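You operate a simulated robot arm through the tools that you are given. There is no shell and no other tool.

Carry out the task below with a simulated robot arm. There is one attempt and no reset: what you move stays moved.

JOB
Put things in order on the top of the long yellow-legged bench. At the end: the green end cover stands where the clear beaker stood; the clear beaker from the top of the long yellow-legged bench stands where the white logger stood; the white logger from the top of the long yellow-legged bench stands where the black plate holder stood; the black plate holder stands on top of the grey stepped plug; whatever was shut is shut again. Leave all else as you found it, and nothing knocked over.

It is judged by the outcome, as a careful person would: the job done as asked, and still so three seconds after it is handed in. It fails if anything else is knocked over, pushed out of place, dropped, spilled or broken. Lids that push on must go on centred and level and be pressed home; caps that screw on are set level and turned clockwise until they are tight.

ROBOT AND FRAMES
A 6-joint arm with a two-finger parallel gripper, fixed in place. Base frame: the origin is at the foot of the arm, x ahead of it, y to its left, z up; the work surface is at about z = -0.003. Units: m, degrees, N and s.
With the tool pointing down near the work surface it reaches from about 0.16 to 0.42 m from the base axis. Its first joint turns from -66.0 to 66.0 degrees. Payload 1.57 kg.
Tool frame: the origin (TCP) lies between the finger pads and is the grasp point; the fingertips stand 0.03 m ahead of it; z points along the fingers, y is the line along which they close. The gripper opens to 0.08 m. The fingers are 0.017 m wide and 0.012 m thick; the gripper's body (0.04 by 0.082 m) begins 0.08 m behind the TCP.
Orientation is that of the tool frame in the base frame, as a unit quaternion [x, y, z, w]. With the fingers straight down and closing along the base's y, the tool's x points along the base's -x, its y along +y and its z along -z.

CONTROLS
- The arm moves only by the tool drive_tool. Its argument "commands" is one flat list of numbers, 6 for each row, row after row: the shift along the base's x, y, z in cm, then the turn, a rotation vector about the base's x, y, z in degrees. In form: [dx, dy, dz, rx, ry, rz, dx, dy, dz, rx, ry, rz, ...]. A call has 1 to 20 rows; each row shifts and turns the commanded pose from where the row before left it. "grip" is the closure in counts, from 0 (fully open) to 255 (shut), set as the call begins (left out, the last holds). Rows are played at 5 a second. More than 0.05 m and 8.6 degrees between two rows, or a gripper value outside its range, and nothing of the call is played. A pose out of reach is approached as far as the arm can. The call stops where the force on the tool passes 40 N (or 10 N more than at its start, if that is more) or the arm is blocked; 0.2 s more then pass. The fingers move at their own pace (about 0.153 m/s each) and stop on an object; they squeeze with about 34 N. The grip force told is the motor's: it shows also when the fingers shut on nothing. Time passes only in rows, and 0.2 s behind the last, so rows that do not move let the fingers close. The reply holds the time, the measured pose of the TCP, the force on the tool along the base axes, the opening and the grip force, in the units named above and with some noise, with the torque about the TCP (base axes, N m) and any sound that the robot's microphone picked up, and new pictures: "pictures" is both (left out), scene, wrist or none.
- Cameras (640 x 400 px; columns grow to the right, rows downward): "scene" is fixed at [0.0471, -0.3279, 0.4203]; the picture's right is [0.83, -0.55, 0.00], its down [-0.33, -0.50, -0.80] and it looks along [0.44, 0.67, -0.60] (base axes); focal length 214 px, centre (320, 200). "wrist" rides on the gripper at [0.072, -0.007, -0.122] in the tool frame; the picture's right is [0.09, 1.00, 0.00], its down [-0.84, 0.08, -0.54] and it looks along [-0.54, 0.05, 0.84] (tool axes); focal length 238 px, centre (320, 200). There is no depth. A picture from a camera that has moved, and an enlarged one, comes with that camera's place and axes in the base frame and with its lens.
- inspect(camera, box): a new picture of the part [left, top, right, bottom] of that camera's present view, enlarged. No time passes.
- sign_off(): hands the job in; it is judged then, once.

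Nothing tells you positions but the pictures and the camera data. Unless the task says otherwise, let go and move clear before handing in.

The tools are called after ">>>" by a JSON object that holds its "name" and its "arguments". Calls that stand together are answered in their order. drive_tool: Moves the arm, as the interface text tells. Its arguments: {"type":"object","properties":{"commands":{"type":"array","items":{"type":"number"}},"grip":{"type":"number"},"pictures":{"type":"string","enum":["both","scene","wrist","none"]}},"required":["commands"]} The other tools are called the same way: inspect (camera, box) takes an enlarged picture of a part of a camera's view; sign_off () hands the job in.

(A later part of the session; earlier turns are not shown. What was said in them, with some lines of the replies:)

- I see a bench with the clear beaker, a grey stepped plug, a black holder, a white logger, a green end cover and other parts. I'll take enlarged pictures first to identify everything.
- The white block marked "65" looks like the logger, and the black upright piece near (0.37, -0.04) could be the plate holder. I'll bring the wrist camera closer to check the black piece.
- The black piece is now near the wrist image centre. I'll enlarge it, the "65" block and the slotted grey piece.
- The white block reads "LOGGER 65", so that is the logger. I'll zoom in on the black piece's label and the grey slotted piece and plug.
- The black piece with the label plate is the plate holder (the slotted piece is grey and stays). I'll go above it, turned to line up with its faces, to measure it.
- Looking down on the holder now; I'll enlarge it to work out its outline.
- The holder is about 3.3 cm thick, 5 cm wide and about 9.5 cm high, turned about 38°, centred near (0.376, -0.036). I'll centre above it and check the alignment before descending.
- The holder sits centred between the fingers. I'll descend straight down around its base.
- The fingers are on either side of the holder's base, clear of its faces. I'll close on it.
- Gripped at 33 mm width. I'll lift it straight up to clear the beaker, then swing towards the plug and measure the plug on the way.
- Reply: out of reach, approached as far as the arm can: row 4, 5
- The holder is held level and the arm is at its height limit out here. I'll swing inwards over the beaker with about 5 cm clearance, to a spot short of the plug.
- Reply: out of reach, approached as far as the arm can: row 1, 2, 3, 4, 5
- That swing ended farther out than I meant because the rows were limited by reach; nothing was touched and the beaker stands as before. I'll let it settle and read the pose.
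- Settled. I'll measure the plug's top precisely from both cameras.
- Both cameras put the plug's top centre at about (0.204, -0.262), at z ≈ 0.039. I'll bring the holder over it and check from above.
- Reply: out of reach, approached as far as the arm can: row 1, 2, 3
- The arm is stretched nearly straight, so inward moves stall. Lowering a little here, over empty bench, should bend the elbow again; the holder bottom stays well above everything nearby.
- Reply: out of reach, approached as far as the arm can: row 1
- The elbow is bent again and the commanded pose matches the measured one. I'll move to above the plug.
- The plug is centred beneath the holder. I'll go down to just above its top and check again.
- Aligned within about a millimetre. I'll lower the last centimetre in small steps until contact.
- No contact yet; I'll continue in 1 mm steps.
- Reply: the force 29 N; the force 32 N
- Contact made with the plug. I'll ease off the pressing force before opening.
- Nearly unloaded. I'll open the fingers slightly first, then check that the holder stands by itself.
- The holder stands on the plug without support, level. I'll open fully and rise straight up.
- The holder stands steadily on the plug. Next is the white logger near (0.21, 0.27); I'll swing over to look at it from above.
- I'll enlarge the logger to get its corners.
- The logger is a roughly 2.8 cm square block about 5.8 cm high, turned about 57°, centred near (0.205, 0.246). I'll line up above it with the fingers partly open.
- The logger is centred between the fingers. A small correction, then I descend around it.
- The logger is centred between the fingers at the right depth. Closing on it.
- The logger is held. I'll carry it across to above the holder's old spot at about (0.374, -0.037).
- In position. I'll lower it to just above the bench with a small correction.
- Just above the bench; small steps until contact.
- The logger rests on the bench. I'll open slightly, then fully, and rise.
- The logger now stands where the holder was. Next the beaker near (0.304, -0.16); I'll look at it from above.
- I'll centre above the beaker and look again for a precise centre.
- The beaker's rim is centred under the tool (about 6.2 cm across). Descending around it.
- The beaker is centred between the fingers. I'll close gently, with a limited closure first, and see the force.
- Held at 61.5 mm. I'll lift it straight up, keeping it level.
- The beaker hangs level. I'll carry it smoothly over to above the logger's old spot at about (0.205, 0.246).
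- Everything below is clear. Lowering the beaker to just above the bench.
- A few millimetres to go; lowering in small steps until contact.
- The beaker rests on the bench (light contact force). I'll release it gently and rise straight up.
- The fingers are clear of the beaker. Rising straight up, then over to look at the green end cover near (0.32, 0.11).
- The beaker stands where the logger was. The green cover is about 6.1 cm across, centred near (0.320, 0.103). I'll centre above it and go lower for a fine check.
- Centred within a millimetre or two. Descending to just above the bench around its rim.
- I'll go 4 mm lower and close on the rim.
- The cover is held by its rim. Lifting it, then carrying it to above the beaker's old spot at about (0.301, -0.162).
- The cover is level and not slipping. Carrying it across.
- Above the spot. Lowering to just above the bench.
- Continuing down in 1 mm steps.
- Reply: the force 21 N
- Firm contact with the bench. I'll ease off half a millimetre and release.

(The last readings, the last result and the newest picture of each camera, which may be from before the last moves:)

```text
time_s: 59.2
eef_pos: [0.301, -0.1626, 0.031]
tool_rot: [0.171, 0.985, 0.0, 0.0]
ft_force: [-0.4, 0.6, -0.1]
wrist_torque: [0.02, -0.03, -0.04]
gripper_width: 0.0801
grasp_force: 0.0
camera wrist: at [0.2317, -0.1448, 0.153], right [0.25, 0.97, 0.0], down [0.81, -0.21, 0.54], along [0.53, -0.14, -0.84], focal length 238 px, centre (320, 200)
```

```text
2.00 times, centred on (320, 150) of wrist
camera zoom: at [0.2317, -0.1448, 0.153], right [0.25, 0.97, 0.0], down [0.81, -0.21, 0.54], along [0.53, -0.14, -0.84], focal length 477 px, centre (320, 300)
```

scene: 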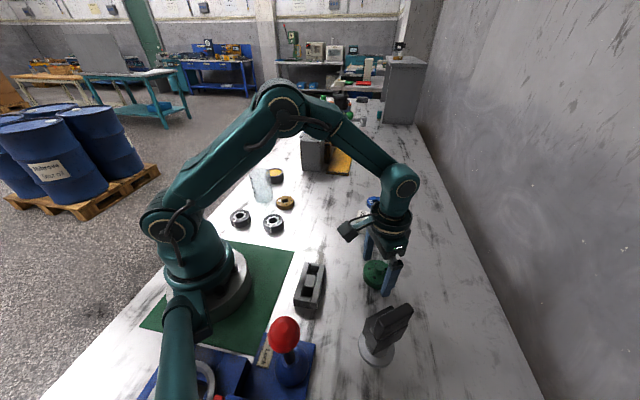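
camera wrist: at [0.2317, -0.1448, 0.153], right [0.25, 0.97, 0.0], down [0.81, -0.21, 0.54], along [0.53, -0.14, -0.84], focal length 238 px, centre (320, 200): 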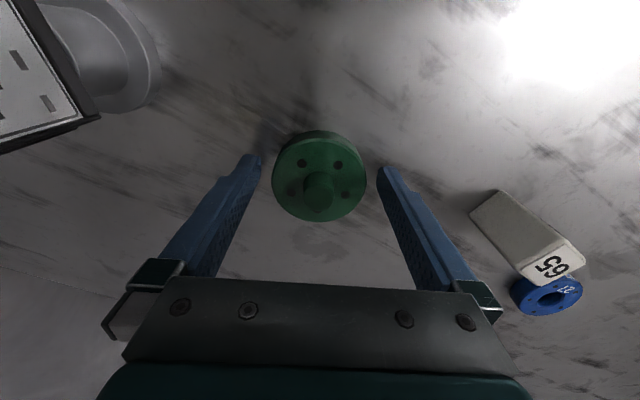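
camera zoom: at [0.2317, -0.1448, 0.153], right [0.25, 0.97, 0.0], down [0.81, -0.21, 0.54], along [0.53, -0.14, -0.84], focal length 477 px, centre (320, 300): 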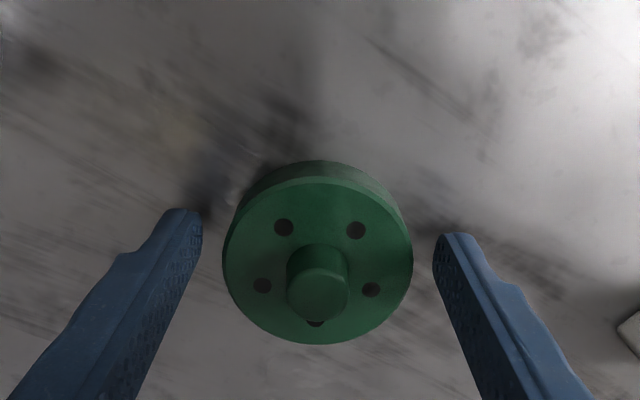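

The cover is free. Rising straight up and moving clear to view everything.

>>> {"name": "drive_tool", "arguments": {"commands": [0, 0, 3, 0, 0, 0, 0, 0, 4, 0, 0, 0, 0, 0, 4, 0, 0, 0, 0, 0, 2, 0, 0, 0, -0.5, 2, 1, 0, 0, 2, -1, 3, 1, 0, 0, 3, -1, 3, 1, 0, 0, 3, -1, 4, 1, 0, 0, 3, -1, 4, 1, 0, 0, 3, -1.5, 4, 0.5, 0, 0, 3, 0, 0, 0, 0, 0, 0], "grip": 0}}

>>> {"name": "inspect", "arguments": {"camera": "scene", "box": [300, 190, 440, 380]}}

>>> {"name": "inspect", "arguments": {"camera": "scene", "box": [220, 150, 400, 250]}}

>>> {"name": "inspect", "arguments": {"camera": "wrist", "box": [0, 0, 640, 300]}}

```text
time_s: 61.6
eef_pos: [0.2418, 0.0386, 0.2183]
tool_rot: [0.023, 1.0, 0.0, 0.0]
ft_force: [-0.2, -0.9, 0.9]
wrist_torque: [0.03, 0.01, 0.02]
gripper_width: 0.0801
grasp_force: 0.1
camera wrist: at [0.1694, 0.0341, 0.3388], right [-0.04, 1.0, 0.0], down [0.84, 0.04, 0.54], along [0.54, 0.02, -0.84], focal length 238 px, centre (320, 200)
```

scene: 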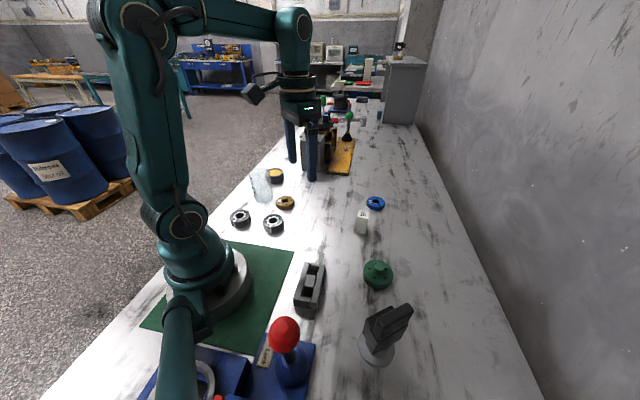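
wrist: 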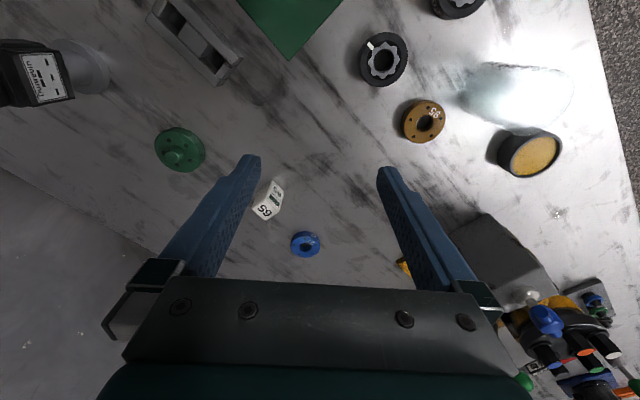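

```text
2.11 times, centred on (370, 285) of scene
camera zoom: at [0.0471, -0.3279, 0.4203], right [0.83, -0.55, 0.0], down [-0.33, -0.5, -0.8], along [0.44, 0.67, -0.6], focal length 452 px, centre (215, 21)
```

zoom: 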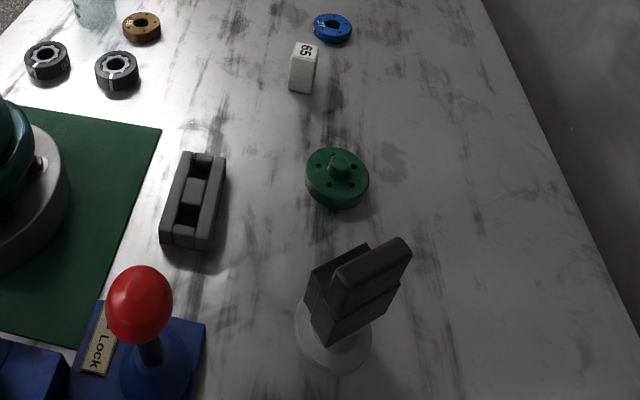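

```text
3.56 times, centred on (310, 200) of scene
camera zoom: at [0.0471, -0.3279, 0.4203], right [0.83, -0.55, 0.0], down [-0.33, -0.5, -0.8], along [0.44, 0.67, -0.6], focal length 763 px, centre (356, 200)
```

zoom: 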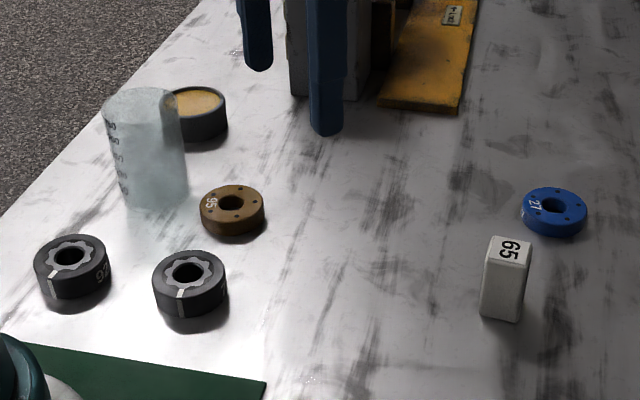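

```text
1.00 times, centred on (320, 150) of wrist (not enlarged: the box is as wide or as high as the picture)
camera zoom: at [0.1694, 0.0341, 0.3388], right [-0.04, 1.0, 0.0], down [0.84, 0.04, 0.54], along [0.54, 0.02, -0.84], focal length 238 px, centre (320, 250)
```

zoom: 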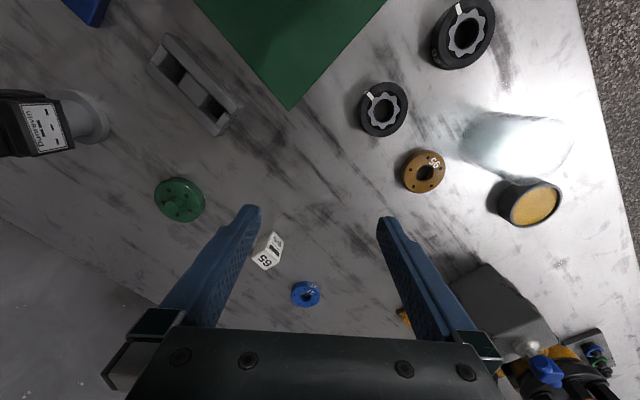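

All four pieces look right: the cover is on the beaker's spot, the beaker on the logger's, the logger on the holder's, and the holder is on the plug. One last close look at the holder on the plug before handing in.

>>> {"name": "inspect", "arguments": {"camera": "scene", "box": [340, 290, 430, 375]}}

>>> {"name": "inspect", "arguments": {"camera": "wrist", "box": [0, 20, 140, 130]}}

>>> {"name": "drive_tool", "arguments": {"commands": [0, 0, 0, 0, 0, 0, 0, 0, 0, 0, 0, 0], "grip": 0, "pictures": "scene"}}

```text
4.71 times, centred on (385, 332) of scene
camera zoom: at [0.0471, -0.3279, 0.4203], right [0.83, -0.55, 0.0], down [-0.33, -0.5, -0.8], along [0.44, 0.67, -0.6], focal length 1009 px, centre (14, -424)
```

zoom: 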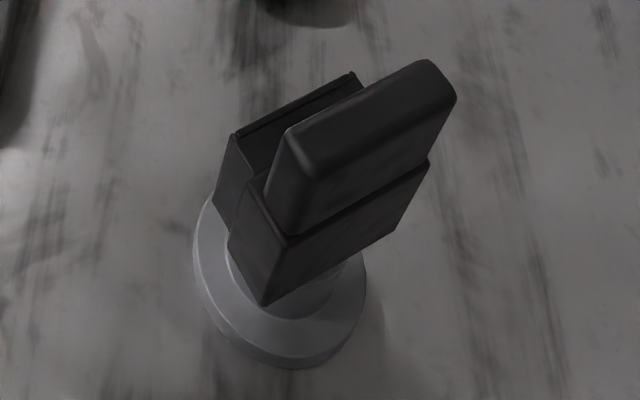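

```text
3.64 times, centred on (70, 75) of wrist
camera zoom: at [0.1694, 0.0341, 0.3388], right [-0.04, 1.0, 0.0], down [0.84, 0.04, 0.54], along [0.54, 0.02, -0.84], focal length 867 px, centre (1229, 654)
```

zoom: 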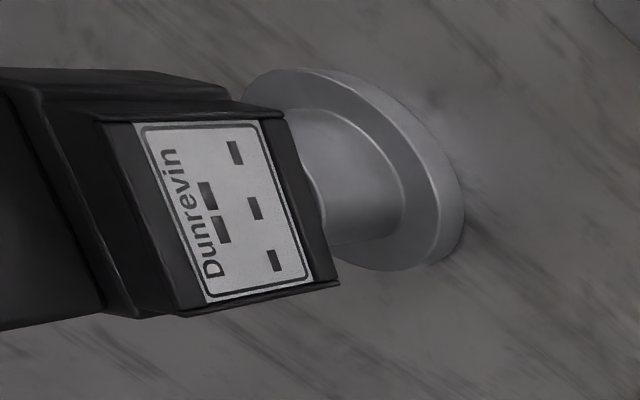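

```text
time_s: 62.2
eef_pos: [0.2414, 0.0375, 0.2178]
tool_rot: [0.023, 1.0, 0.0, 0.0]
ft_force: [0.8, -0.3, 0.2]
wrist_torque: [0.01, -0.02, 0.0]
gripper_width: 0.0798
grasp_force: 0.0
```

scene: 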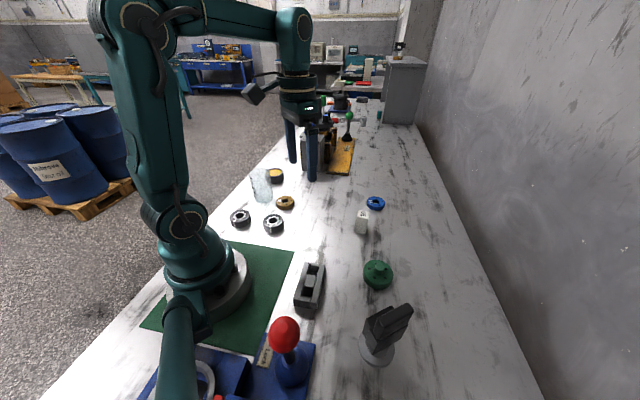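

The holder sits level and steady on the plug. The other three pieces are upright on their spots, nothing else has moved, and the gripper is open and clear, so I'm handing the job in.

>>> {"name": "sign_off", "arguments": {}}

```text
The job is handed in.
```

The four pieces are in their new places on the bench, and I have handed the job in. No verdict has come back yet.

| Piece | Now stands | How it was checked |
|---|---|---|
| Green end cover | where the clear beaker stood, about (0.301, -0.162) | centred to within about 2 mm |
| Clear beaker | where the white logger stood, about (0.204, 0.246) | upright, clear of the rings and the jar |
| White logger | where the black plate holder stood, about (0.373, -0.037) | centred to within about 2 mm |
| Black plate holder | on top of the grey stepped plug, about (0.204, -0.262) | level and standing without support |

- **Which piece was the plate holder:** I took it to be the black upright piece with the "Dunrevin" label. The slotted block nearby is grey, so I left it alone.
- **Moved slightly off plan:** while carrying the holder to the plug, the arm reached its limit and swung wider than I meant. It touched nothing.
- **Shut items:** I opened nothing, so there was nothing to shut again.

In the last pictures everything else on the bench looked as it was at the start, and the gripper was open and clear.
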